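You operate a simulated robot arm through the tools that you are given. There is no shell and no other tool. Be economical: measure what you need, move in short steps, check, and stop when the job is done.

You are at the controls of a simulated robot arm. One attempt, no reset.

TASK
Set speed and time from the chart for the greens in the dryer, and spin them dry.
Fine: shut the lid; wait until it stands still.

It is judged by the outcome, as a careful person would: the job done as asked, and still so three seconds after it is handed in. It fails if anything else is knocked over, pushed out of place, dropped, spilled or broken. Lids that push on must go on centred and level and be pressed home; caps that screw on are set level and turned clockwise until they are tight.

THE ROBOT
A 7-joint arm with a vacuum gripper on a trunk, on a base that drives. Base frame: it is fixed to the floor where the robot stands at the start and does not move with it; the origin is under the middle of the robot, x ahead of it, y to its left, z up. Lengths are in cm, angles in rad, forces in N, time in s.
With the tool pointing down near the work surface it reaches from about 10 to 58 cm from the robot's upright axis, wherever it stands. Its first joint turns from -1.204 to 3.002 rad. Places, roughly: chart row [70, -40, 160]; dryer lid [60, -30, 100]. Payload 1.06 kg.
Tool frame: the origin (TCP) lies in the middle of the cups' lips, and z points out of the cups. The gripper has 1 cup of 2.4 cm across, covering 2.4 by 2.4 cm (tool x, y); the bellows give 0.8 cm. With the vacuum on, a cup seals on a smooth face that it is pressed against (1 to 4 N); it does not hold porous or soft things. The pull reaches 23 N.
Orientation is told as [roll, pitch, yaw] about the base's x, y, z axes, in that order, counted from this pose: with the cups facing straight down, the tool's x points along the base's -x, its y along +y and its z along -z.

THE INTERFACE
- The arm moves only by the tool step_arm. Its argument "steps" is text: rows parted by semicolons, each of 7 numbers parted by spaces: the turn, a rotation vector about the tool's x, y, z in degrees, then the shift along the tool's x, y, z in cm, then the vacuum: 1 switches it on, 0 off. In form: wx wy wz x y z valve; .... A call has 1 to 10 rows; each row shifts and turns the commanded pose from where the row before left it, along the tool's axes as they then stand. Each row takes 0.2 s and may step no farther than 5 cm and 0.15 rad from the row before; otherwise, or with a gripper value out of range, the whole call is refused. A pose out of reach is approached as far as the arm can. The call stops where the force on the tool passes 80 N (or 10 N more than at its start, if that is more) or the arm is blocked; 0.2 s more then pass. The pull builds up within a second once a cup has sealed. Time passes only in rows, and 0.2 s behind the last, so rows that do not move give it time. It gives the time, the measured TCP pose, the force on the tool (base axes) and the pull of the vacuum at its end, in the units of the frame above (readings bear some noise), with the torque about the TCP (base axes, N m) and any sound that the robot's microphone picked up.
- Cameras (640 x 400 px; columns grow to the right, rows downward): "scene" is now at [16.05, -1.55, 124.56]; the picture's right is [-0.27, -0.96, 0.00], its down [-0.52, 0.15, -0.84] and it looks along [0.81, -0.23, -0.55] (base axes); focal length 214 px, centre (320, 200). "wrist" rides on the gripper at [7.8, 1.9, -9.6] in the tool frame; the picture's right is [-0.24, 0.97, 0.00], its down [-0.71, -0.17, -0.69] and it looks along [-0.67, -0.16, 0.73] (tool axes); focal length 243 px, centre (320, 200). There is no depth. A picture from a camera that has moved, and an enlarged one, comes with that camera's place and axes in the base frame and with its lens. The place of the scene camera against the robot may be out by one fixed shift of up to 1.2 cm in any direction.
- snapshot(camera): a new picture of that camera. No time passes.
- lift_body(by): slides the trunk up (or, below 0, down) by that many cm; the arm and the scene camera ride with it, the base frame stays. It gives what a move gives, with no picture.
- base_move(legs): drives the robot by 1 to 6 legs, each [ahead, left, turn to the left] in cm, cm and rad, along the robot's own axes; the way and the turn of a leg run together, so that a leg with both is an arc; at most 150 cm and 3.142 rad a leg. The arm and the cameras ride along, it lands a little off, and it stops where it bumps. It gives what a move gives.
- aim_head(pan, tilt): turns the head with the scene camera to pan (to the left, within 1.396 rad either way) and tilt (down, from -0.506 to 1.204), counted from straight ahead of the robot. It gives what a move gives.
- enlarge(camera, box): a new picture of the part [left, top, right, bottom] of that camera's present view, enlarged. No time passes.
- job_done(): hands the job in; it is judged then, once.

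Go step by step. Nothing tells you exact positions but the pictures and the camera data: compare them with the known pose of the tool, close in by small moves and look again before you grip or let go. The budget is 120 turns and 90 pictures, counting those below and the enlarged ones. Unless the task says otherwise, let go and move clear before handing in, and close with one line.

The tools are called after "Call:" as a command line: name --argument value ..., lists and objects as JSON in quotes. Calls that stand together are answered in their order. step_arm: Moves the arm, as the interface text tells. Its arguments: {"type":"object","properties":{"steps":{"type":"string"}},"required":["steps"]} The other tools are called the same way: lift_body (by) slides the trunk up or down; base_move (legs) drives the base; aim_head (pan, tilt) turns the head that bears the scene camera; snapshot (camera) takes a picture; enlarge (camera, box) takes an enlarged picture of a part of a camera's view; job_done () hands the job in.

At the start:

```text
clock: 0.0
position: [38.56, -10.31, 100.02]
tool_rot: [-0.001, 0.0, 0.001]
contact_force: [-1.1, -0.1, -0.1]
wrist_torque: [0.0, -0.01, 0.02]
pull: 0.0
trunk travel left (down, up): [-40.0, 9.2]
robot x, y, heading: [-0.43, -0.25, 0.002]
head pan, tilt: [-0.278, 0.576]
```

scene: 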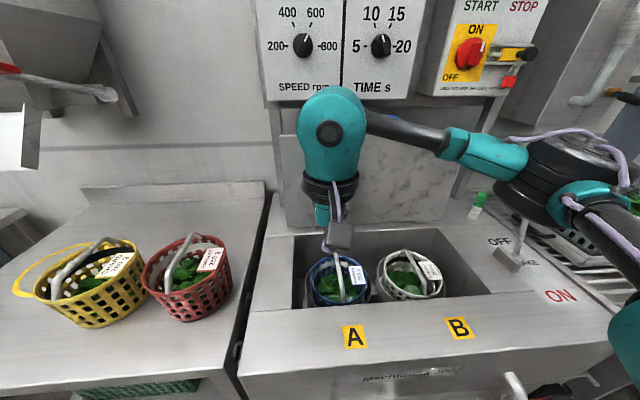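
wrist: 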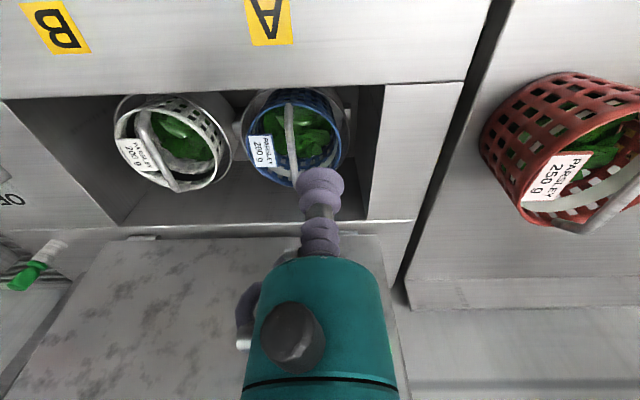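

I see a dryer with baskets A and B, speed and time dials above, and a main switch with start/stop. I'll look up at the chart and enlarge the details.

Call:
aim_head --pan -0.4 --tilt -0.3

Call:
snapshot --camera "scene"

Call:
enlarge --camera "wrist" --box '[100, 80, 360, 240]'

```text
clock: 1.2
position: [38.63, -10.3, 99.9]
tool_rot: [-0.001, 0.0, 0.0]
contact_force: [-0.8, -0.5, 0.0]
wrist_torque: [0.02, 0.0, -0.02]
pull: 0.1
trunk travel left (down, up): [-40.0, 9.2]
robot x, y, heading: [-0.12, -0.03, -0.005]
head pan, tilt: [-0.4, -0.3]
```

```text
87 pictures are left
camera scene: at [14.72, -2.16, 132.41], right [-0.39, -0.92, 0.0], down [0.27, -0.11, -0.96], along [0.88, -0.37, 0.29], focal length 214 px, centre (320, 200)
```

scene: 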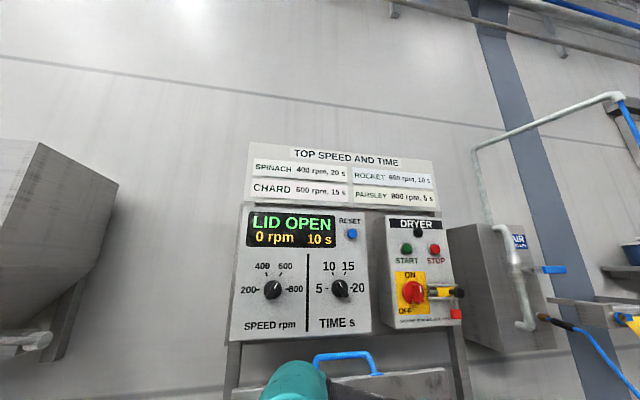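

```text
2.46 times, centred on (230, 160) of wrist
camera zoom: at [30.72, -8.45, 109.55], right [0.24, 0.97, 0.0], down [0.71, -0.17, 0.69], along [0.67, -0.16, -0.73], focal length 597 px, centre (542, 298)
```

zoom: 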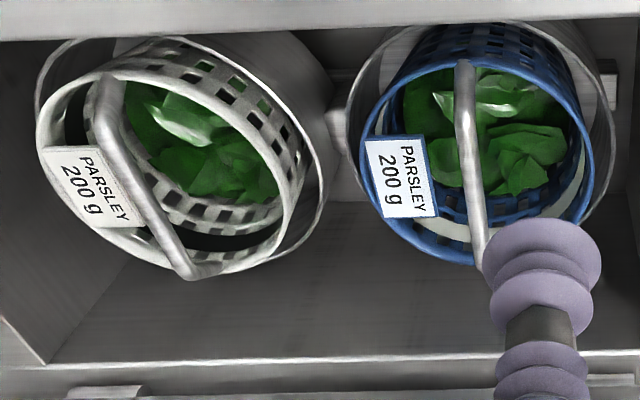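

The greens read parsley. I'll zoom in on the chart, the panel and the labels.

Call:
enlarge --camera "scene" --box '[230, 140, 470, 220]'

Call:
enlarge --camera "scene" --box '[225, 195, 475, 350]'

Call:
enlarge --camera "wrist" --box '[235, 120, 299, 184]'

Call:
aim_head --pan -0.5 --tilt 0.6

Call:
snapshot --camera "scene"

```text
2.67 times, centred on (350, 180) of scene
camera zoom: at [14.72, -2.16, 132.41], right [-0.39, -0.92, 0.0], down [0.27, -0.11, -0.96], along [0.88, -0.37, 0.29], focal length 572 px, centre (240, 253)
```

zoom: 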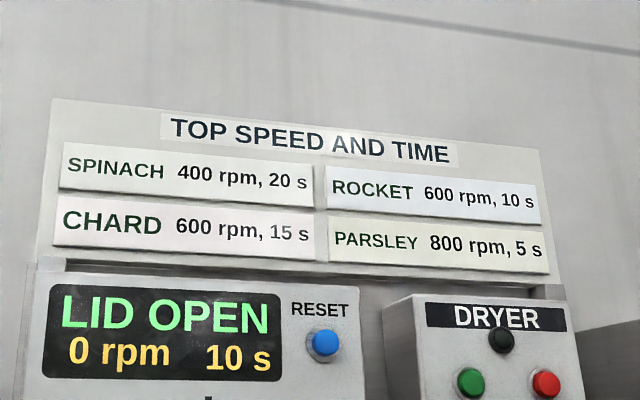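

```text
2.56 times, centred on (350, 272) of scene
camera zoom: at [14.72, -2.16, 132.41], right [-0.39, -0.92, 0.0], down [0.27, -0.11, -0.96], along [0.88, -0.37, 0.29], focal length 549 px, centre (243, 14)
```

zoom: 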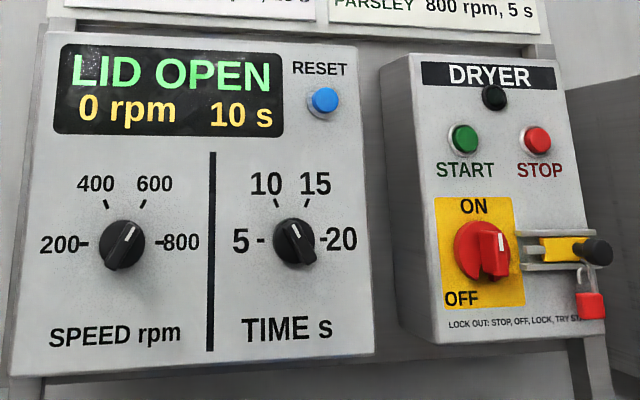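

```text
6.25 times, centred on (267, 152) of wrist
camera zoom: at [30.72, -8.45, 109.55], right [0.24, 0.97, 0.0], down [0.71, -0.17, 0.69], along [0.67, -0.16, -0.73], focal length 1516 px, centre (651, 500)
```

zoom: 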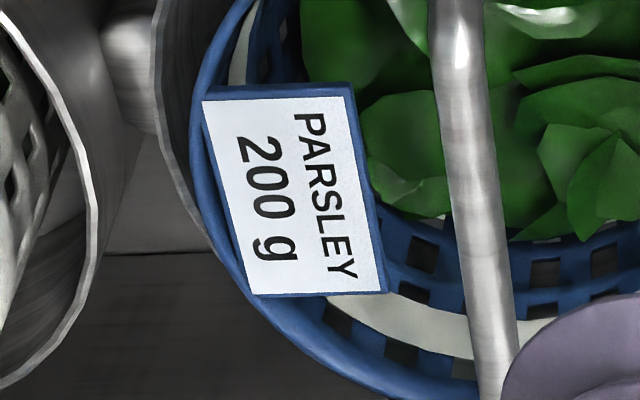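

```text
clock: 2.4
position: [38.52, -10.26, 100.04]
tool_rot: [0.001, 0.0, -0.001]
contact_force: [0.4, -0.1, -0.1]
wrist_torque: [-0.03, -0.05, -0.02]
pull: 0.0
trunk travel left (down, up): [-40.0, 9.2]
robot x, y, heading: [0.08, 0.0, -0.001]
head pan, tilt: [-0.499, 0.6]
```

```text
82 pictures are left
camera scene: at [15.24, -3.33, 124.35], right [-0.48, -0.88, 0.0], down [-0.5, 0.27, -0.83], along [0.72, -0.4, -0.56], focal length 214 px, centre (320, 200)
```

scene: 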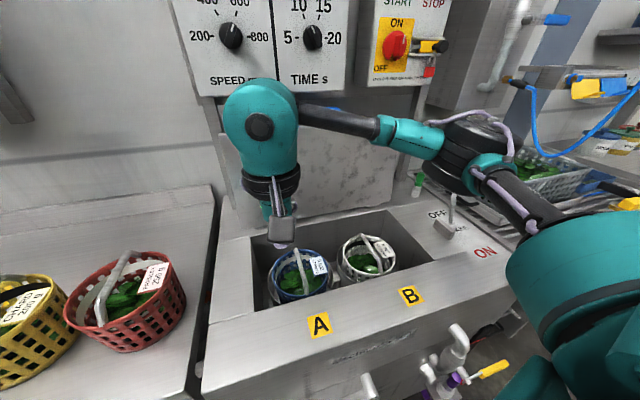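

Both cages hold 200 g of parsley, so they balance; the setting is 800 rpm, 5 s. Next I'll inspect the brake lever, the bottle by the lid and the lid handle.

Call:
enlarge --camera "scene" --box '[380, 140, 540, 280]'

Call:
enlarge --camera "scene" --box '[200, 80, 440, 340]'

Call:
enlarge --camera "wrist" --box '[0, 180, 240, 330]'

Call:
aim_head --pan -0.5 --tilt 0.1

Call:
snapshot --camera "scene"

```text
2.86 times, centred on (460, 210) of scene
camera zoom: at [15.24, -3.33, 124.35], right [-0.48, -0.88, 0.0], down [-0.5, 0.27, -0.83], along [0.72, -0.4, -0.56], focal length 613 px, centre (-80, 171)
```

zoom: 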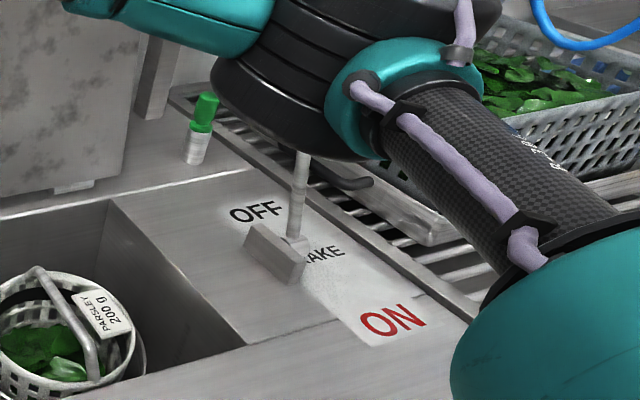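

```text
1.54 times, centred on (320, 210) of scene
camera zoom: at [15.24, -3.33, 124.35], right [-0.48, -0.88, 0.0], down [-0.5, 0.27, -0.83], along [0.72, -0.4, -0.56], focal length 330 px, centre (320, 185)
```

zoom: 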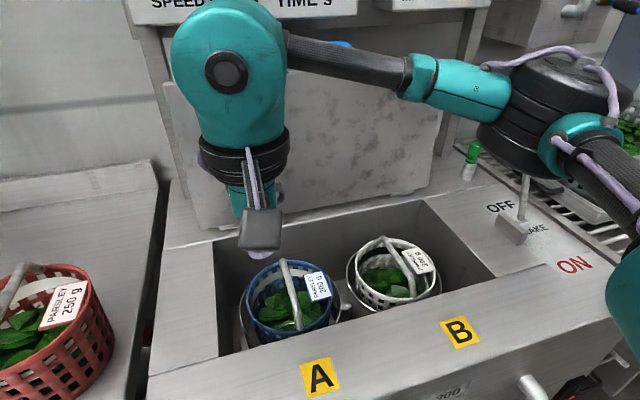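

```text
2.67 times, centred on (120, 255) of wrist
camera zoom: at [30.71, -8.45, 109.55], right [0.24, 0.97, 0.0], down [0.71, -0.17, 0.69], along [0.67, -0.16, -0.73], focal length 647 px, centre (853, 53)
```

zoom: 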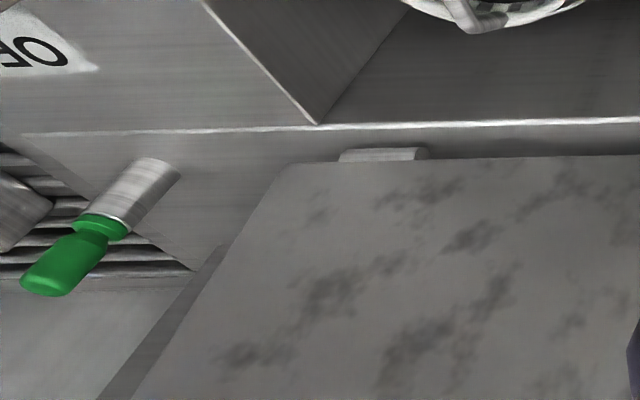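

```text
clock: 3.3
position: [38.55, -10.31, 100.01]
tool_rot: [-0.002, 0.0, 0.0]
contact_force: [-0.5, -0.1, -0.4]
wrist_torque: [0.0, 0.0, -0.02]
pull: 0.0
trunk travel left (down, up): [-40.0, 9.2]
robot x, y, heading: [0.34, 0.27, 0.0]
head pan, tilt: [-0.499, 0.099]
```

```text
78 pictures are left
camera scene: at [15.56, -3.51, 128.95], right [-0.48, -0.88, 0.0], down [-0.09, 0.05, -0.99], along [0.87, -0.48, -0.1], focal length 214 px, centre (320, 200)
```

scene: 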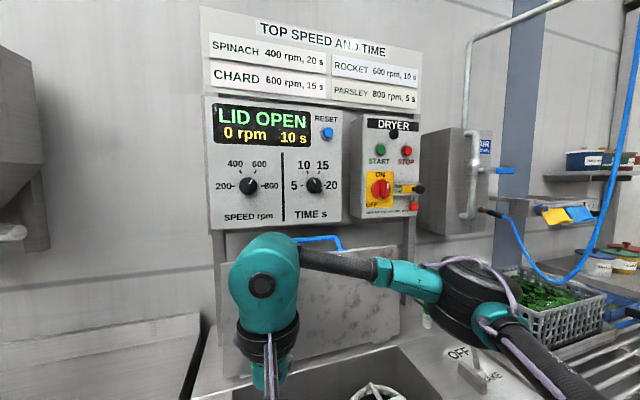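

Brake lever, lid with its blue handle and the panel are located roughly. I'll raise the arm and pitch the tool towards the panel so that I can see both.

Call:
step_arm --steps "0 0 0 0 0 -4 0;0 0 0 0 0 -4 0;0 -8 0 0 0 -2 0;0 -8 0 0 0 -2 0;0 -8 0 0 0 -2 0;0 -8 0 0 0 -2 0;0 -8 0 0 0 0 0;0 -8 0 0 0 0 0"

Call:
snapshot --camera "scene"

Call:
snapshot --camera "wrist"

```text
clock: 5.1
position: [37.0, -10.27, 115.78]
tool_rot: [0.002, -0.84, -0.003]
contact_force: [0.7, -0.2, -0.1]
wrist_torque: [0.02, -0.01, 0.01]
pull: 0.0
trunk travel left (down, up): [-40.0, 9.2]
robot x, y, heading: [0.13, 0.15, -0.003]
head pan, tilt: [-0.499, 0.099]
```

```text
77 pictures are left
camera scene: at [15.55, -3.51, 128.96], right [-0.48, -0.88, 0.0], down [-0.09, 0.05, -1.0], along [0.87, -0.48, -0.1], focal length 214 px, centre (320, 200)
```

scene: 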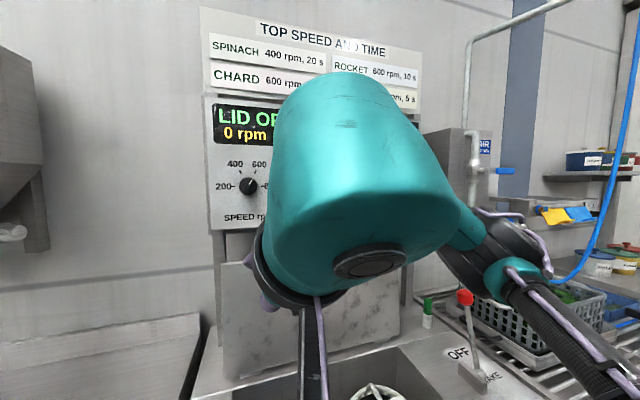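

```text
76 pictures are left
camera wrist: at [24.62, -8.39, 116.28], right [0.16, 0.97, 0.18], down [-0.04, -0.17, 0.98], along [0.99, -0.16, 0.01], focal length 243 px, centre (320, 200)
```

wrist: 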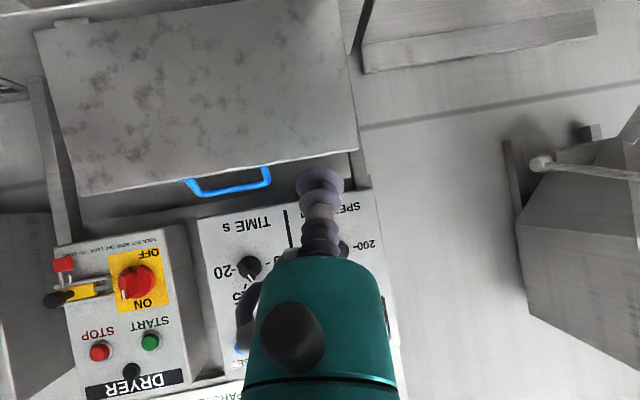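

Triangulation: time knob about [68,-31,127], speed knob about [68,-13,127], START about [64.4,-51.6,137.5], lid handle about [62,-29,112]. I'll look closely at the knobs, lid and lever.

Call:
enlarge --camera "wrist" --box '[40, 170, 300, 390]'

Call:
enlarge --camera "scene" --box '[215, 150, 285, 220]'

Call:
enlarge --camera "scene" --box '[400, 270, 520, 400]'

```text
1.82 times, centred on (170, 280) of wrist
camera zoom: at [24.62, -8.39, 116.28], right [0.16, 0.97, 0.18], down [-0.04, -0.17, 0.98], along [0.99, -0.16, 0.01], focal length 441 px, centre (593, 54)
```

zoom: 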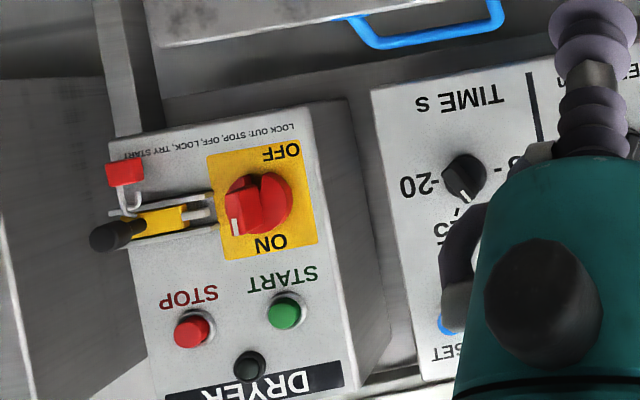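

```text
5.71 times, centred on (250, 185) of scene
camera zoom: at [15.55, -3.51, 128.96], right [-0.48, -0.88, 0.0], down [-0.09, 0.05, -1.0], along [0.87, -0.48, -0.1], focal length 1226 px, centre (720, 286)
```

zoom: 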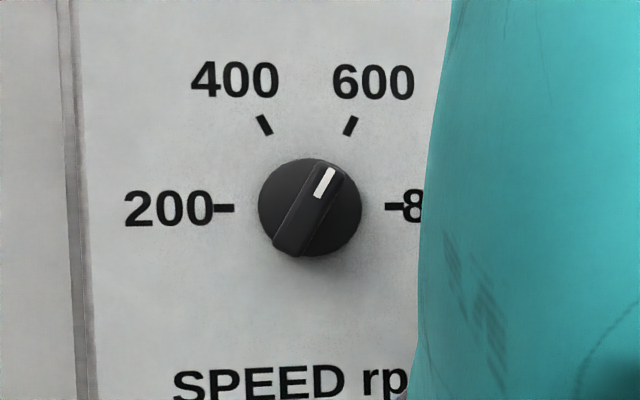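

```text
3.08 times, centred on (460, 335) of scene
camera zoom: at [15.55, -3.51, 128.96], right [-0.48, -0.88, 0.0], down [-0.09, 0.05, -1.0], along [0.87, -0.48, -0.1], focal length 660 px, centre (-111, -215)
```

zoom: 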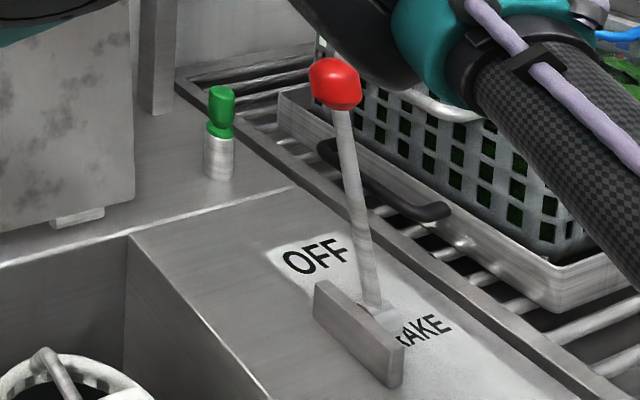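

The brake lever leans to OFF, and the knobs have pointer bars I can push round (speed from 600 to 800 clockwise, time from 10 to 5 anticlockwise). I'll check the clearance between the base and the dryer front, and finish pitching the tool level.

Call:
aim_head --pan -0.2 --tilt 1.2

Call:
snapshot --camera "scene"

Call:
step_arm --steps "0 -8 0 0 0 0 0;0 -8 0 0 0 0 0;0 -8 0 -2 0 0 0;0 -8 0 -2 0 0 0;0 -8 0 -2 0 0 0;0 -1.87 0 -2 0 0 0"

Call:
snapshot --camera "wrist"

```text
clock: 6.4
position: [37.09, -10.18, 115.51]
tool_rot: [-0.004, -0.832, -0.001]
contact_force: [1.0, 0.6, -0.2]
wrist_torque: [-0.01, -0.01, -0.03]
pull: 0.0
trunk travel left (down, up): [-40.0, 9.2]
robot x, y, heading: [0.09, 0.23, 0.001]
head pan, tilt: [-0.201, 1.201]
```

```text
72 pictures are left
camera scene: at [15.09, -1.4, 122.45], right [-0.29, -0.96, 0.0], down [-0.7, 0.21, -0.68], along [0.65, -0.2, -0.73], focal length 214 px, centre (320, 200)
```

scene: 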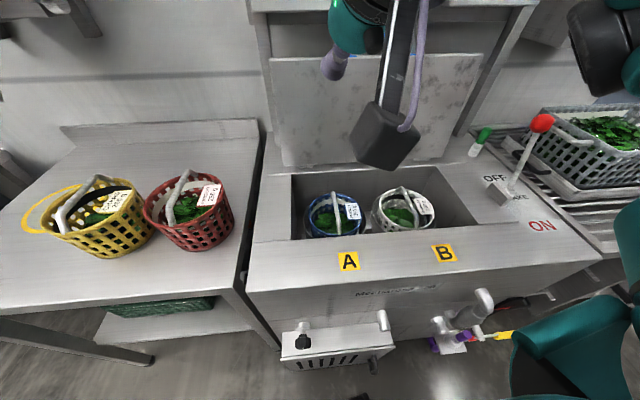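

```text
clock: 8.0
position: [41.74, -12.27, 122.39]
tool_rot: [0.384, -1.494, -0.488]
contact_force: [0.0, 0.0, 0.6]
wrist_torque: [-0.02, 0.01, -0.02]
pull: 0.0
trunk travel left (down, up): [-40.0, 9.2]
robot x, y, heading: [0.23, 0.56, 0.001]
head pan, tilt: [-0.201, 1.201]
stopped in row 6: the arm was blocked; the commanded pose is now the measured one
```

```text
71 pictures are left
camera wrist: at [31.87, -9.18, 115.38], right [0.12, 0.96, 0.26], down [-0.65, -0.12, 0.75], along [0.75, -0.26, 0.61], focal length 243 px, centre (320, 200)
```

wrist: 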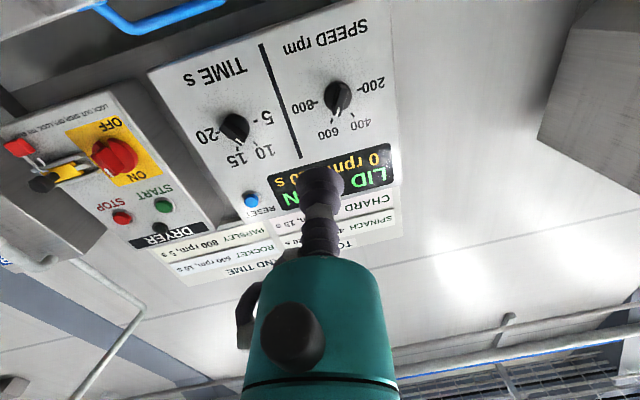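

The arm stopped just short of level, probably at a joint limit when folded. Extending forwards should free it, so I'll go ahead in small steps towards the speed knob.

Call:
step_arm --steps "0 0 0 0 0 4 0;0 0 0 0 0 4 0;0 0 0 0 0 4 0"

Call:
aim_head --pan -0.4 --tilt 0.1

Call:
snapshot --camera "scene"

Call:
snapshot --camera "wrist"

```text
clock: 8.8
position: [53.45, -13.24, 122.09]
tool_rot: [0.402, -1.5, -0.497]
contact_force: [-0.7, -0.2, 0.2]
wrist_torque: [-0.02, 0.02, 0.0]
pull: 0.0
trunk travel left (down, up): [-40.0, 9.2]
robot x, y, heading: [0.1, 0.38, -0.0]
head pan, tilt: [-0.201, 1.201]
```

```text
clock: 10.2
position: [53.24, -13.15, 122.04]
tool_rot: [0.403, -1.5, -0.499]
contact_force: [-0.3, -0.7, -0.4]
wrist_torque: [0.01, -0.02, 0.02]
pull: 0.1
trunk travel left (down, up): [-40.0, 9.2]
robot x, y, heading: [0.38, 0.11, 0.005]
head pan, tilt: [-0.4, 0.099]
```

```text
70 pictures are left
camera scene: at [15.96, -2.68, 128.96], right [-0.39, -0.92, 0.0], down [-0.09, 0.04, -0.99], along [0.92, -0.39, -0.1], focal length 214 px, centre (320, 200)
```

scene: 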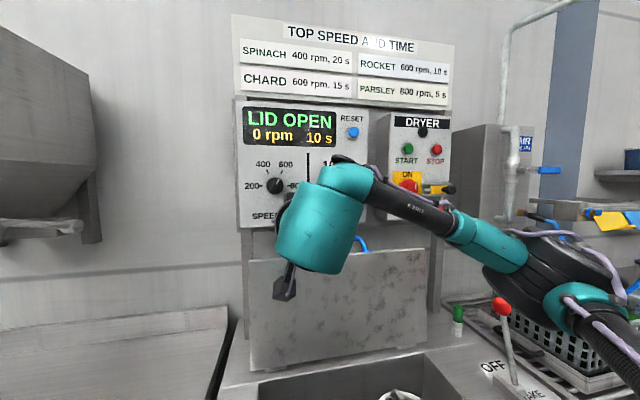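

```text
69 pictures are left
camera wrist: at [43.52, -10.12, 114.85], right [0.11, 0.96, 0.26], down [-0.65, -0.13, 0.75], along [0.75, -0.25, 0.61], focal length 243 px, centre (320, 200)
```

wrist: 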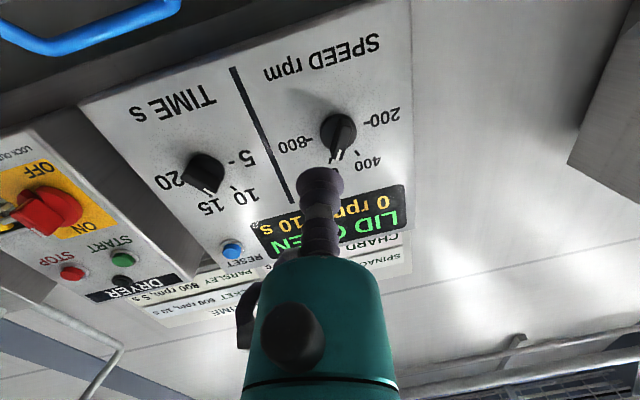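

The arm extends freely. Speed knob is at about [70,-14,127]; I'll go to the upper left of its bar, short of contact.

Call:
step_arm --steps "-3 0 0 -2.83 0.5 2.7 0;-2.7 0 0 -2.83 0.5 2.7 0;0 0 0 -2.83 0.5 2.7 0"

Call:
snapshot --camera "scene"

Call:
snapshot --camera "wrist"

```text
clock: 11.0
position: [62.15, -12.39, 129.72]
tool_rot: [0.491, -1.5, -0.484]
contact_force: [0.3, -0.3, 0.0]
wrist_torque: [-0.01, -0.02, 0.02]
pull: 0.1
trunk travel left (down, up): [-40.0, 9.2]
robot x, y, heading: [-0.26, 0.19, 0.002]
head pan, tilt: [-0.4, 0.099]
```

```text
68 pictures are left
camera scene: at [15.98, -2.65, 128.96], right [-0.39, -0.92, 0.0], down [-0.09, 0.04, -1.0], along [0.92, -0.39, -0.1], focal length 214 px, centre (320, 200)
```

scene: 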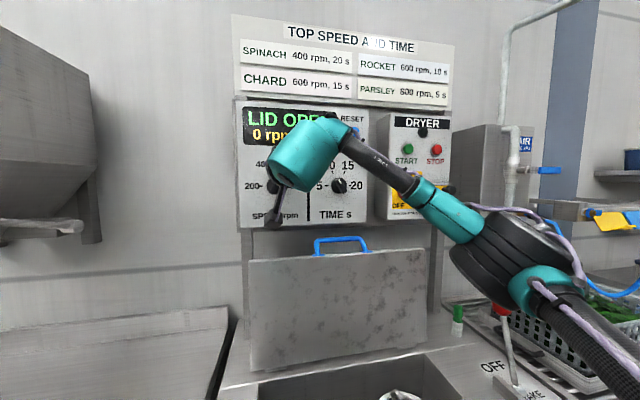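

```text
67 pictures are left
camera wrist: at [52.03, -10.35, 122.57], right [0.01, 0.96, 0.27], down [-0.64, -0.2, 0.74], along [0.77, -0.18, 0.61], focal length 243 px, centre (320, 200)
```

wrist: 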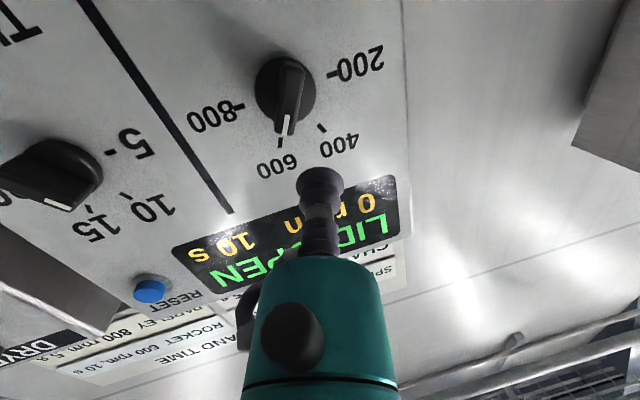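

TCP is at the upper left of the speed bar. I'll advance to near contact.

Call:
step_arm --steps "0 0 0 -0.2 0 2.5 0;0 0 0 -0.2 -0.2 2 0"

Call:
enlarge --camera "wrist" --box '[180, 20, 420, 220]'

```text
clock: 11.6
position: [66.65, -12.62, 129.95]
tool_rot: [0.491, -1.499, -0.489]
contact_force: [0.2, -0.5, 0.2]
wrist_torque: [0.01, -0.01, -0.01]
pull: 0.1
trunk travel left (down, up): [-40.0, 9.2]
robot x, y, heading: [-0.11, 0.03, -0.002]
head pan, tilt: [-0.4, 0.099]
```

```text
2.00 times, centred on (300, 120) of wrist
camera zoom: at [56.53, -10.53, 122.73], right [0.01, 0.96, 0.27], down [-0.64, -0.2, 0.74], along [0.77, -0.18, 0.61], focal length 485 px, centre (360, 360)
```

zoom: 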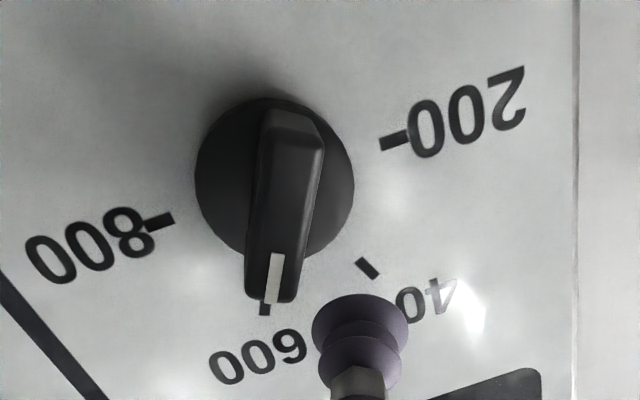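

The bar is raised well clear of its disc, and the cup sits just anticlockwise of it. I'll go 2.8 cm deeper beside the bar.

Call:
step_arm --steps "0 0 0 -0.1 0 1.5 0;0 0 0 -0.1 0 1.3 0"

Call:
enlarge --camera "wrist" --box '[180, 20, 420, 220]'

```text
clock: 12.2
position: [69.43, -12.65, 129.87]
tool_rot: [0.512, -1.499, -0.507]
contact_force: [-0.3, 0.0, -0.1]
wrist_torque: [-0.03, 0.04, -0.01]
pull: 0.0
trunk travel left (down, up): [-40.0, 9.2]
robot x, y, heading: [-0.17, -0.19, -0.002]
head pan, tilt: [-0.4, 0.099]
```

```text
2.00 times, centred on (300, 120) of wrist
camera zoom: at [59.38, -10.59, 122.73], right [0.01, 0.96, 0.27], down [-0.64, -0.2, 0.74], along [0.77, -0.18, 0.61], focal length 485 px, centre (360, 360)
```

zoom: 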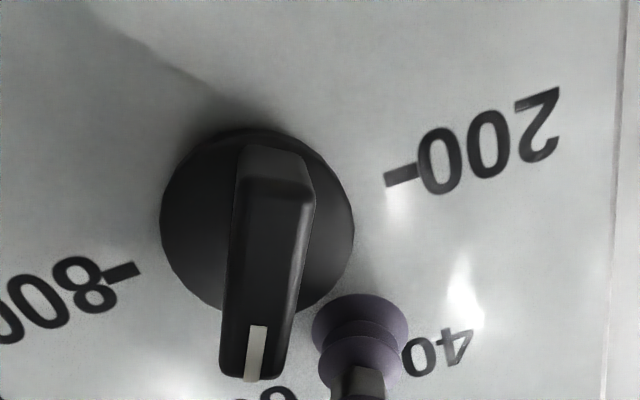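

Bar is to the side at tip height. I'll advance 0.9 cm and push right in small steps.

Call:
step_arm --steps "0 0 0 0 0 0.9 0;0 0 0 0.3 -0.6 0 0;0 0 0 0.1 -0.7 0 0;0 0 0 0 -0.7 0 0;0 0 0 0.1 -0.7 0 0"

Call:
enlarge --camera "wrist" --box '[180, 20, 420, 220]'

```text
clock: 13.4
position: [70.1, -15.37, 129.28]
tool_rot: [0.518, -1.499, -0.517]
contact_force: [-2.8, -3.4, 7.6]
wrist_torque: [-0.03, 0.06, 0.09]
pull: 0.0
trunk travel left (down, up): [-40.0, 9.2]
robot x, y, heading: [0.3, -0.01, -0.0]
head pan, tilt: [-0.4, 0.099]
```

```text
2.00 times, centred on (300, 120) of wrist
camera zoom: at [60.03, -13.35, 122.15], right [0.01, 0.96, 0.27], down [-0.64, -0.2, 0.74], along [0.77, -0.18, 0.61], focal length 485 px, centre (360, 360)
```

zoom: 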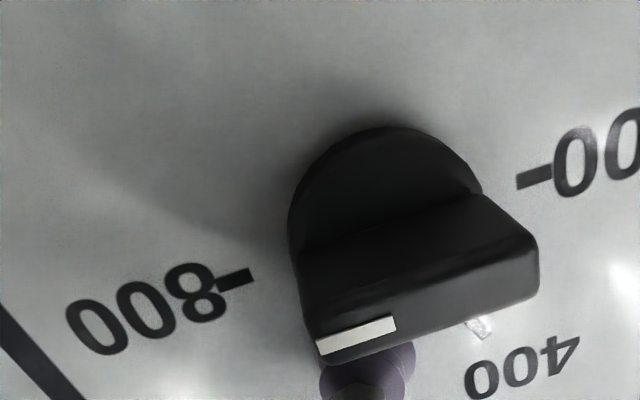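

The bar now lines up with the 800–200 ticks. I'll ease off and back away to check.

Call:
step_arm --steps "0 0 0 -0.6 0 0 0;0 0 0 -0.3 0 -1.5 0;0 0 0 0 0 -3 0;0 0 0 0 0 -3 0"

Call:
snapshot --camera "wrist"

```text
clock: 14.4
position: [62.75, -15.29, 130.47]
tool_rot: [0.504, -1.498, -0.504]
contact_force: [0.1, 0.7, 0.2]
wrist_torque: [-0.02, 0.05, 0.03]
pull: 0.1
trunk travel left (down, up): [-40.0, 9.2]
robot x, y, heading: [-0.06, 0.33, 0.001]
head pan, tilt: [-0.4, 0.099]
```

```text
63 pictures are left
camera wrist: at [52.65, -13.29, 123.39], right [0.01, 0.96, 0.27], down [-0.64, -0.2, 0.74], along [0.77, -0.18, 0.61], focal length 243 px, centre (320, 200)
```

wrist: 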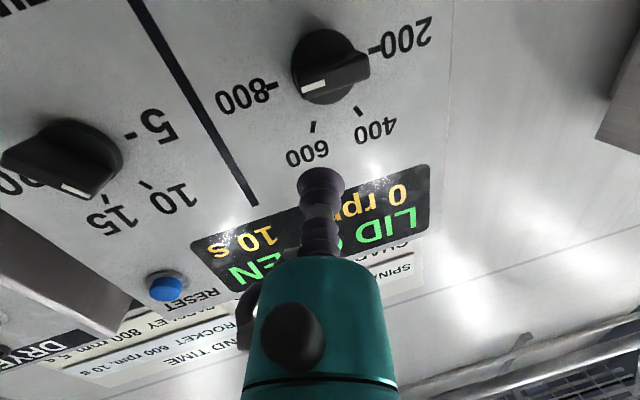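

Speed reads 800. Next I'll move across to the time knob, staying clear of the panel, and look again.

Call:
step_arm --steps "0 0 0 0 -4 0 0;0 0 0 0 -4 0 0;0 0 0 0 -4 0 0;0 0 0 0 -4 0 0"

Call:
snapshot --camera "wrist"

Call:
snapshot --camera "scene"

```text
clock: 15.4
position: [62.83, -31.36, 130.07]
tool_rot: [0.493, -1.503, -0.49]
contact_force: [0.5, -0.1, -0.2]
wrist_torque: [-0.01, 0.0, 0.02]
pull: 0.1
trunk travel left (down, up): [-40.0, 9.2]
robot x, y, heading: [-0.1, 0.22, 0.0]
head pan, tilt: [-0.4, 0.099]
```

```text
62 pictures are left
camera wrist: at [52.83, -29.33, 122.94], right [0.01, 0.96, 0.27], down [-0.64, -0.2, 0.74], along [0.77, -0.18, 0.61], focal length 243 px, centre (320, 200)
```

wrist: 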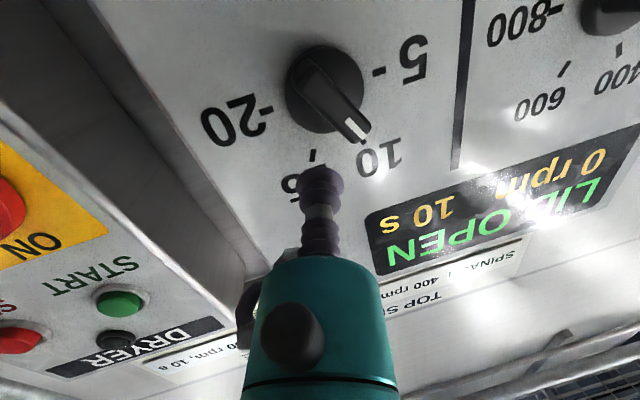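

```text
61 pictures are left
camera scene: at [15.95, -2.72, 128.96], right [-0.39, -0.92, 0.0], down [-0.09, 0.04, -0.99], along [0.92, -0.39, -0.1], focal length 214 px, centre (320, 200)
```

scene: 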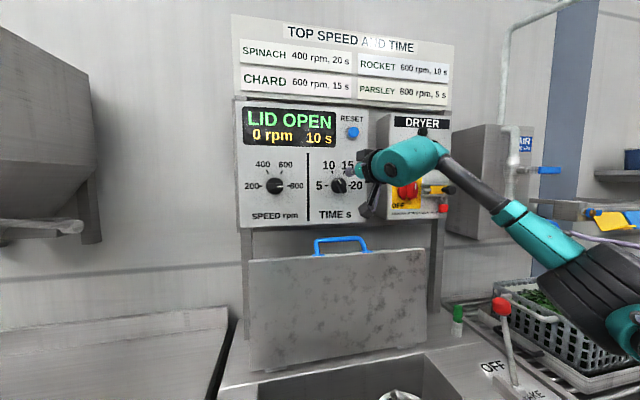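

Time knob centre is at about y=-30.5. I'll go in on the clockwise side of its bar.

Call:
step_arm --steps "0 0 0 -0.1 -1.1 2 0;0 0 0 -0.15 0 2.3 0;0 0 0 -0.15 0 2.3 0"

Call:
enlarge --camera "wrist" --box '[220, 20, 460, 220]'

```text
clock: 16.1
position: [67.29, -32.2, 129.91]
tool_rot: [0.443, -1.488, -0.434]
contact_force: [-48.5, 8.5, -17.8]
wrist_torque: [0.15, -0.64, -0.29]
pull: 0.0
trunk travel left (down, up): [-40.0, 9.2]
robot x, y, heading: [-0.34, -0.06, -0.0]
head pan, tilt: [-0.4, 0.099]
stopped in row 3: the force on the tool passed its limit at 94 N (the readings are from after the stop); the commanded pose is now the measured one
```

```text
2.00 times, centred on (340, 120) of wrist
camera zoom: at [57.18, -30.08, 122.86], right [0.01, 0.96, 0.27], down [-0.63, -0.2, 0.75], along [0.78, -0.18, 0.6], focal length 485 px, centre (280, 360)
```

zoom: 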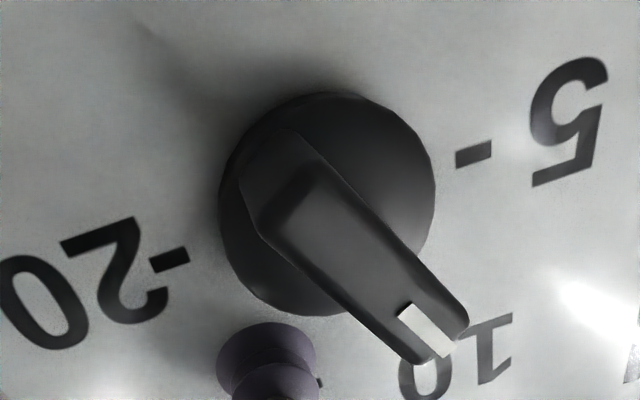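

The cup met the panel sooner than expected: the panel is angled, at x≈67.5 here. I'll back off 0.8 cm and push left along it.

Call:
step_arm --steps "0 0 0 0 0 -0.8 0;0 0 0 0.3 0.6 0.1 0;0 0 0 0.1 0.7 0.1 0;0 0 0 0 0.7 0.1 0;0 0 0 0.1 0.7 0.1 0"

Call:
enlarge --camera "wrist" --box '[220, 20, 460, 220]'

```text
clock: 17.3
position: [67.59, -29.02, 129.44]
tool_rot: [0.432, -1.49, -0.417]
contact_force: [-4.5, 6.0, 17.0]
wrist_torque: [-0.01, 0.11, -0.15]
pull: 0.0
trunk travel left (down, up): [-40.0, 9.2]
robot x, y, heading: [-0.4, 0.36, -0.002]
head pan, tilt: [-0.4, 0.099]
```

```text
2.00 times, centred on (340, 120) of wrist
camera zoom: at [57.48, -27.09, 122.33], right [0.01, 0.96, 0.27], down [-0.63, -0.2, 0.75], along [0.78, -0.17, 0.61], focal length 485 px, centre (280, 360)
```

zoom: 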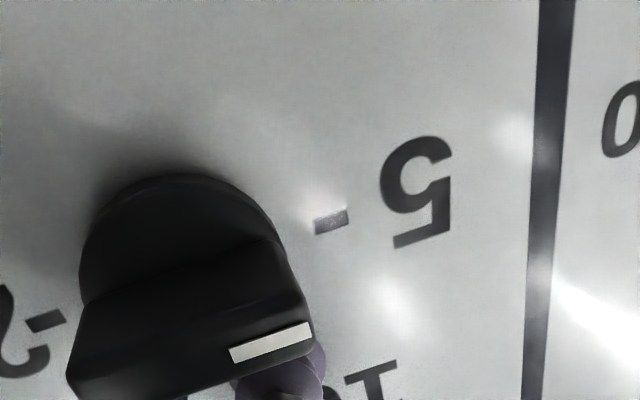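

The time bar now lines up with 5. I'll ease up and back out.

Call:
step_arm --steps "0 0 0 -0.6 0 0 0;0 0 0 -0.4 0 -1.5 0;0 0 0 0 0 -3 0;0 0 0 0 0 -3 0;0 0 0 0 0 -4 0"

Call:
snapshot --camera "wrist"

Call:
enlarge --camera "scene" --box '[225, 90, 465, 260]'

```text
clock: 18.5
position: [56.41, -29.64, 130.86]
tool_rot: [0.426, -1.486, -0.418]
contact_force: [0.1, 0.6, -0.1]
wrist_torque: [-0.02, 0.01, 0.02]
pull: 0.0
trunk travel left (down, up): [-40.0, 9.2]
robot x, y, heading: [0.16, -0.08, 0.002]
head pan, tilt: [-0.4, 0.099]
```

```text
58 pictures are left
camera wrist: at [46.21, -27.67, 123.93], right [0.01, 0.96, 0.27], down [-0.63, -0.2, 0.75], along [0.78, -0.18, 0.6], focal length 243 px, centre (320, 200)
```

wrist: 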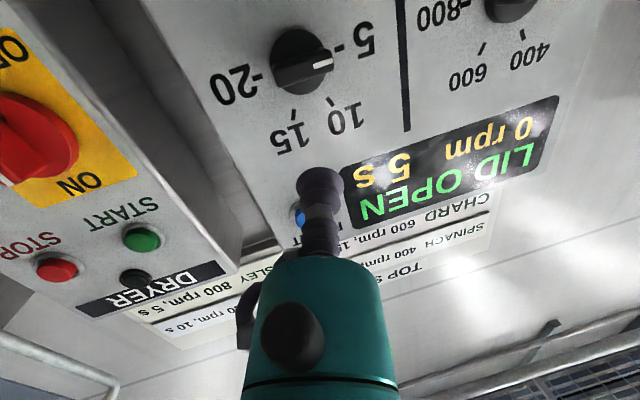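

```text
2.35 times, centred on (345, 175) of scene
camera zoom: at [15.83, -2.7, 128.97], right [-0.39, -0.92, 0.0], down [-0.09, 0.04, -1.0], along [0.92, -0.39, -0.1], focal length 505 px, centre (261, 259)
```

zoom: 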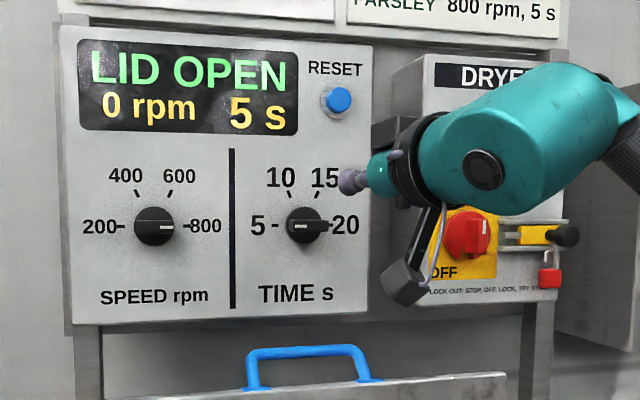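

Display shows 5 s and the speed pointer is at 800. The panel and lid are yawed about -0.2 rad; the lid leans back about 17°, with its top edge near [68,-31,109]. I'll bring the cup down in front of the lid's upper part, facing it squarely, to pull it forwards by suction.

Call:
step_arm --steps "0 0 0 4 0 -1 0;0 0 0 4 0 0 0;3 0 0 4 0 0 0;3 3 0 4 0 0 0;3 3 0 4 0 0 0;3 3 0 4 0 0 0;0 3 0 0 0 0 0"

Call:
snapshot --camera "wrist"

Call:
aim_head --pan -0.4 --tilt 0.35

Call:
snapshot --camera "scene"

```text
clock: 20.1
position: [52.95, -28.73, 107.23]
tool_rot: [0.018, -1.279, -0.223]
contact_force: [-1.1, 0.7, -0.1]
wrist_torque: [0.02, -0.01, -0.03]
pull: 0.0
trunk travel left (down, up): [-40.0, 9.2]
robot x, y, heading: [-0.12, 0.14, -0.002]
head pan, tilt: [-0.4, 0.099]
```

```text
56 pictures are left
camera wrist: at [42.12, -24.61, 102.5], right [0.26, 0.94, 0.23], down [-0.48, -0.08, 0.87], along [0.84, -0.34, 0.43], focal length 243 px, centre (320, 200)
```

wrist: 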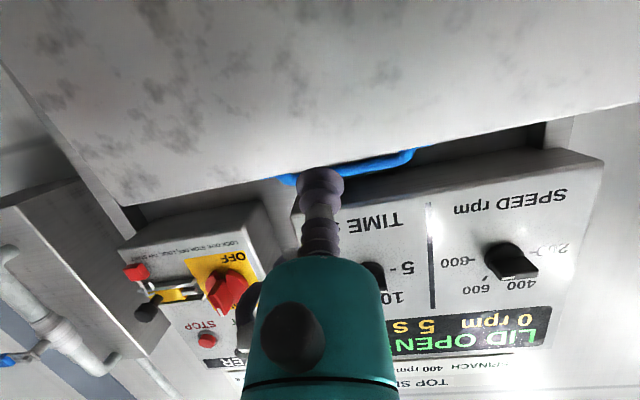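

```text
clock: 20.9
position: [52.86, -28.69, 107.27]
tool_rot: [0.02, -1.279, -0.221]
contact_force: [-0.6, -0.1, 0.0]
wrist_torque: [-0.02, -0.02, -0.03]
pull: 0.1
trunk travel left (down, up): [-40.0, 9.2]
robot x, y, heading: [-0.44, 0.02, -0.001]
head pan, tilt: [-0.4, 0.351]
```

```text
55 pictures are left
camera scene: at [15.98, -2.73, 126.63], right [-0.39, -0.92, 0.0], down [-0.32, 0.13, -0.94], along [0.86, -0.37, -0.34], focal length 214 px, centre (320, 200)
```

scene: 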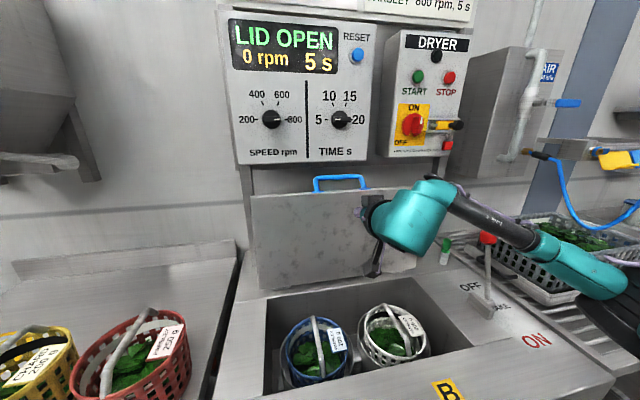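

Tool faces the lid squarely, about 14 cm off. I'll shift up 2 cm, advance 12 cm, then close in slowly with vacuum on.

Call:
step_arm --steps "0 0 0 -2 0 4 0;0 0 0 0 0 4 0;0 0 0 0 0 3 0;0 0 0 0 0 1 1;0 0 0 0 0 0.7 1"

Call:
snapshot --camera "wrist"

```text
clock: 22.1
position: [64.43, -31.1, 106.26]
tool_rot: [0.025, -1.284, -0.224]
contact_force: [-80.3, 11.3, 2.5]
wrist_torque: [0.18, -0.53, -0.06]
pull: 22.5
trunk travel left (down, up): [-40.0, 9.2]
robot x, y, heading: [-0.45, 0.13, -0.002]
head pan, tilt: [-0.4, 0.351]
```

```text
54 pictures are left
camera wrist: at [53.6, -27.07, 101.36], right [0.26, 0.94, 0.23], down [-0.48, -0.08, 0.87], along [0.84, -0.34, 0.43], focal length 243 px, centre (320, 200)
```

wrist: 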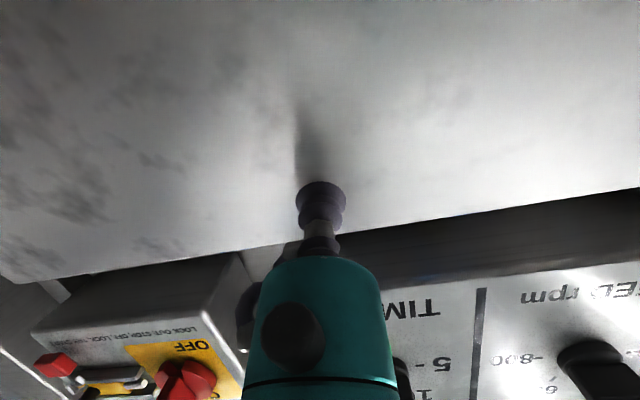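

Sealed, with pull 22.5 N, but pressed hard; I'll ease back and begin to pull the lid forwards along its arc.

Call:
step_arm --steps "0 0 0 0 0 -1 1;0 0 0 0 0 -0.5 1;0 -2.6 0 0 0 -1 1;0 -2.6 0 0 0 -1 1"

```text
clock: 23.1
position: [62.24, -30.82, 106.32]
tool_rot: [0.021, -1.365, -0.226]
contact_force: [4.0, 0.4, -4.3]
wrist_torque: [-0.19, -0.09, 0.06]
pull: 23.5
trunk travel left (down, up): [-40.0, 9.2]
robot x, y, heading: [-0.29, 0.09, -0.003]
head pan, tilt: [-0.4, 0.351]
```

The lid follows. Continue to just past vertical and look.

Call:
step_arm --steps "0 -2.6 0 0 0 -1 1;0 -2.6 0 0 0 -1 1;0 -2 0 0 0 -1 1;0 -1 0 0 0 -1 1;0 0 0 0 0 -1 1;0 0 0 0 0 -1 1"

Call:
snapshot --camera "scene"

```text
clock: 24.5
position: [58.31, -30.06, 107.1]
tool_rot: [0.041, -1.431, -0.241]
contact_force: [3.1, 0.2, -5.0]
wrist_torque: [-0.09, -0.25, 0.01]
pull: 22.9
out of reach, approached as far as the arm can: row 2, 3
trunk travel left (down, up): [-40.0, 9.2]
robot x, y, heading: [0.02, 0.15, 0.002]
head pan, tilt: [-0.4, 0.351]
```

```text
53 pictures are left
camera scene: at [16.07, -2.74, 126.61], right [-0.39, -0.92, 0.0], down [-0.32, 0.13, -0.94], along [0.86, -0.37, -0.34], focal length 214 px, centre (320, 200)
```

scene: 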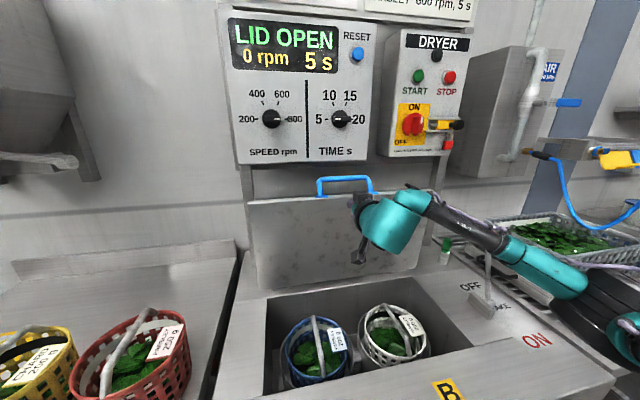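

The lid is about vertical. I'll pull a few cm more and watch the force.

Call:
step_arm --steps "0 0 0 0 0 -1 1;0 0 0 0 0 -1 1;0 0 0 0.1 0 -1 1;0 0 0 0.1 0 -1 1"

```text
clock: 25.5
position: [54.41, -29.15, 107.61]
tool_rot: [0.045, -1.432, -0.248]
contact_force: [0.1, 0.4, 0.7]
wrist_torque: [0.01, 0.01, -0.02]
pull: 0.0
trunk travel left (down, up): [-40.0, 9.2]
robot x, y, heading: [0.37, -0.03, 0.002]
head pan, tilt: [-0.4, 0.351]
```

Call:
snapshot --camera "scene"

Call:
snapshot --camera "wrist"

```text
52 pictures are left
camera scene: at [15.97, -2.73, 126.63], right [-0.39, -0.92, 0.0], down [-0.32, 0.13, -0.94], along [0.86, -0.37, -0.34], focal length 214 px, centre (320, 200)
```

scene: 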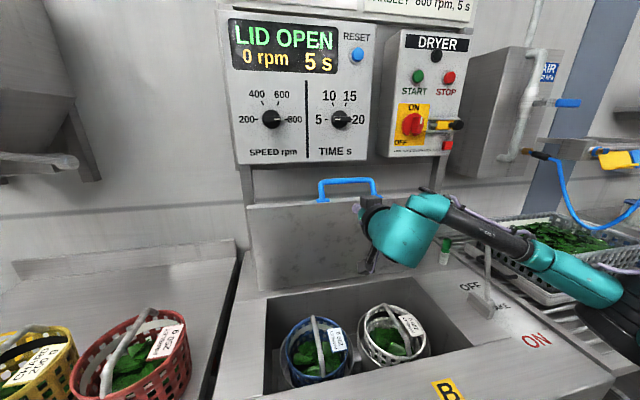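

```text
51 pictures are left
camera wrist: at [44.49, -25.19, 101.13], right [0.23, 0.94, 0.24], down [-0.6, -0.06, 0.79], along [0.76, -0.32, 0.56], focal length 243 px, centre (320, 200)
```

wrist: 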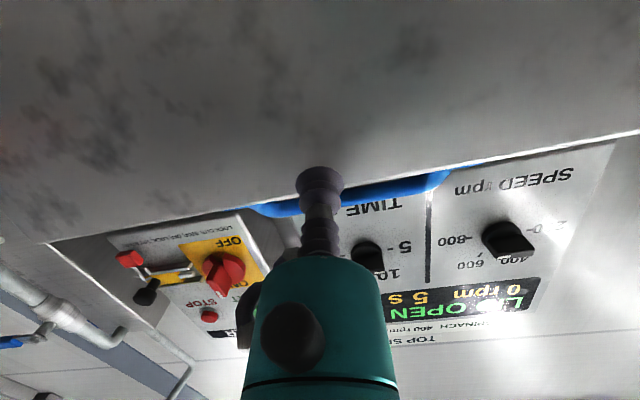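

The lid stands by itself at about vertical (friction hinge), with the handle bar near [60.3,-30,113]. I'll back off, rise and pitch the tool so that I can hook the cup behind the handle from above.

Call:
step_arm --steps "0 0 0 0 0 -5 0;0 0 0 -4 0 -1 0;0 0 0 -4 0 0 0;0 0 0 -4 0 0 0;0 8 0 -2 0 0 0;0 8 0 0 0 0 0;0 8 0 0 0 0 0;0 8 0 0 0 0 0;0 8 0 0 0 0 0;0 8 0 0 0 0 0"

Call:
snapshot --camera "wrist"

Call:
snapshot --camera "scene"

```text
clock: 27.7
position: [50.5, -28.27, 122.14]
tool_rot: [0.009, -0.591, -0.205]
contact_force: [0.2, -0.2, 0.2]
wrist_torque: [0.01, 0.0, 0.03]
pull: 0.1
trunk travel left (down, up): [-40.0, 9.2]
robot x, y, heading: [0.2, -0.34, 0.002]
head pan, tilt: [-0.4, 0.351]
```

```text
50 pictures are left
camera wrist: at [39.31, -24.25, 125.73], right [0.39, 0.91, 0.14], down [0.17, -0.21, 0.96], along [0.91, -0.35, -0.23], focal length 243 px, centre (320, 200)
```

wrist: 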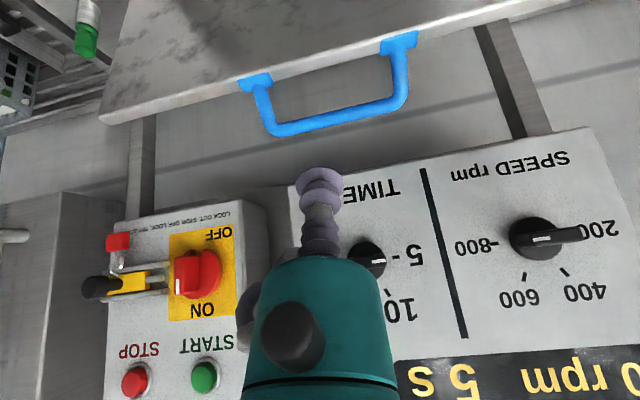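

```text
49 pictures are left
camera scene: at [15.99, -2.72, 126.62], right [-0.39, -0.92, 0.0], down [-0.32, 0.13, -0.94], along [0.86, -0.37, -0.34], focal length 214 px, centre (320, 200)
```

scene: 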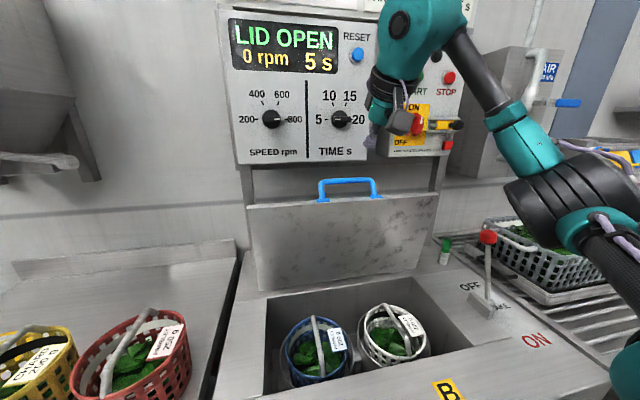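

Handle bar triangulates to [60.9,-29.2,112.9]. I'll pass over it and lower the cup behind it.

Call:
step_arm --steps "0 0 0 -3.03 0.39 3.28 0;0 0 0 -3.03 0.39 3.28 0;0 0 0 -3.03 0.39 3.28 0;0 0 0 1.8 0 3.6 0;0 0 0 1.8 0 3.6 0"

Call:
snapshot --camera "wrist"

Call:
snapshot --camera "scene"

```text
clock: 28.9
position: [64.58, -30.16, 111.07]
tool_rot: [0.005, -0.594, -0.205]
contact_force: [-0.4, 0.3, 0.6]
wrist_torque: [0.0, 0.0, -0.01]
pull: 0.0
trunk travel left (down, up): [-40.0, 9.2]
robot x, y, heading: [0.0, 0.05, -0.003]
head pan, tilt: [-0.4, 0.351]
```

```text
48 pictures are left
camera wrist: at [53.34, -25.99, 114.56], right [0.39, 0.91, 0.14], down [0.16, -0.21, 0.96], along [0.91, -0.35, -0.23], focal length 243 px, centre (320, 200)
```

wrist: 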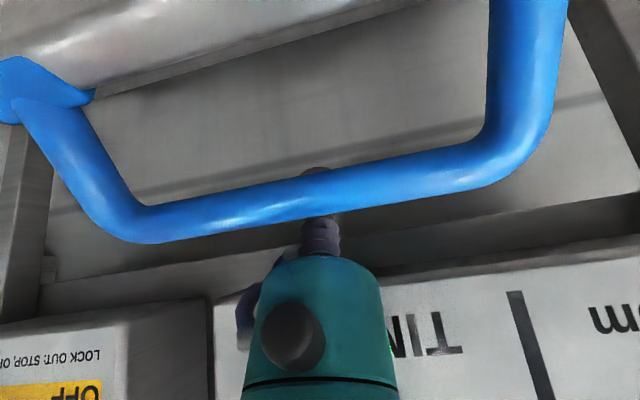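

```text
47 pictures are left
camera scene: at [16.01, -2.74, 126.62], right [-0.39, -0.92, 0.0], down [-0.32, 0.13, -0.94], along [0.86, -0.37, -0.34], focal length 214 px, centre (320, 200)
```

scene: 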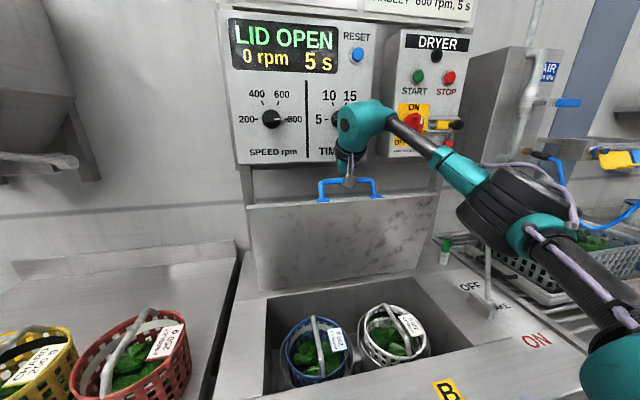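

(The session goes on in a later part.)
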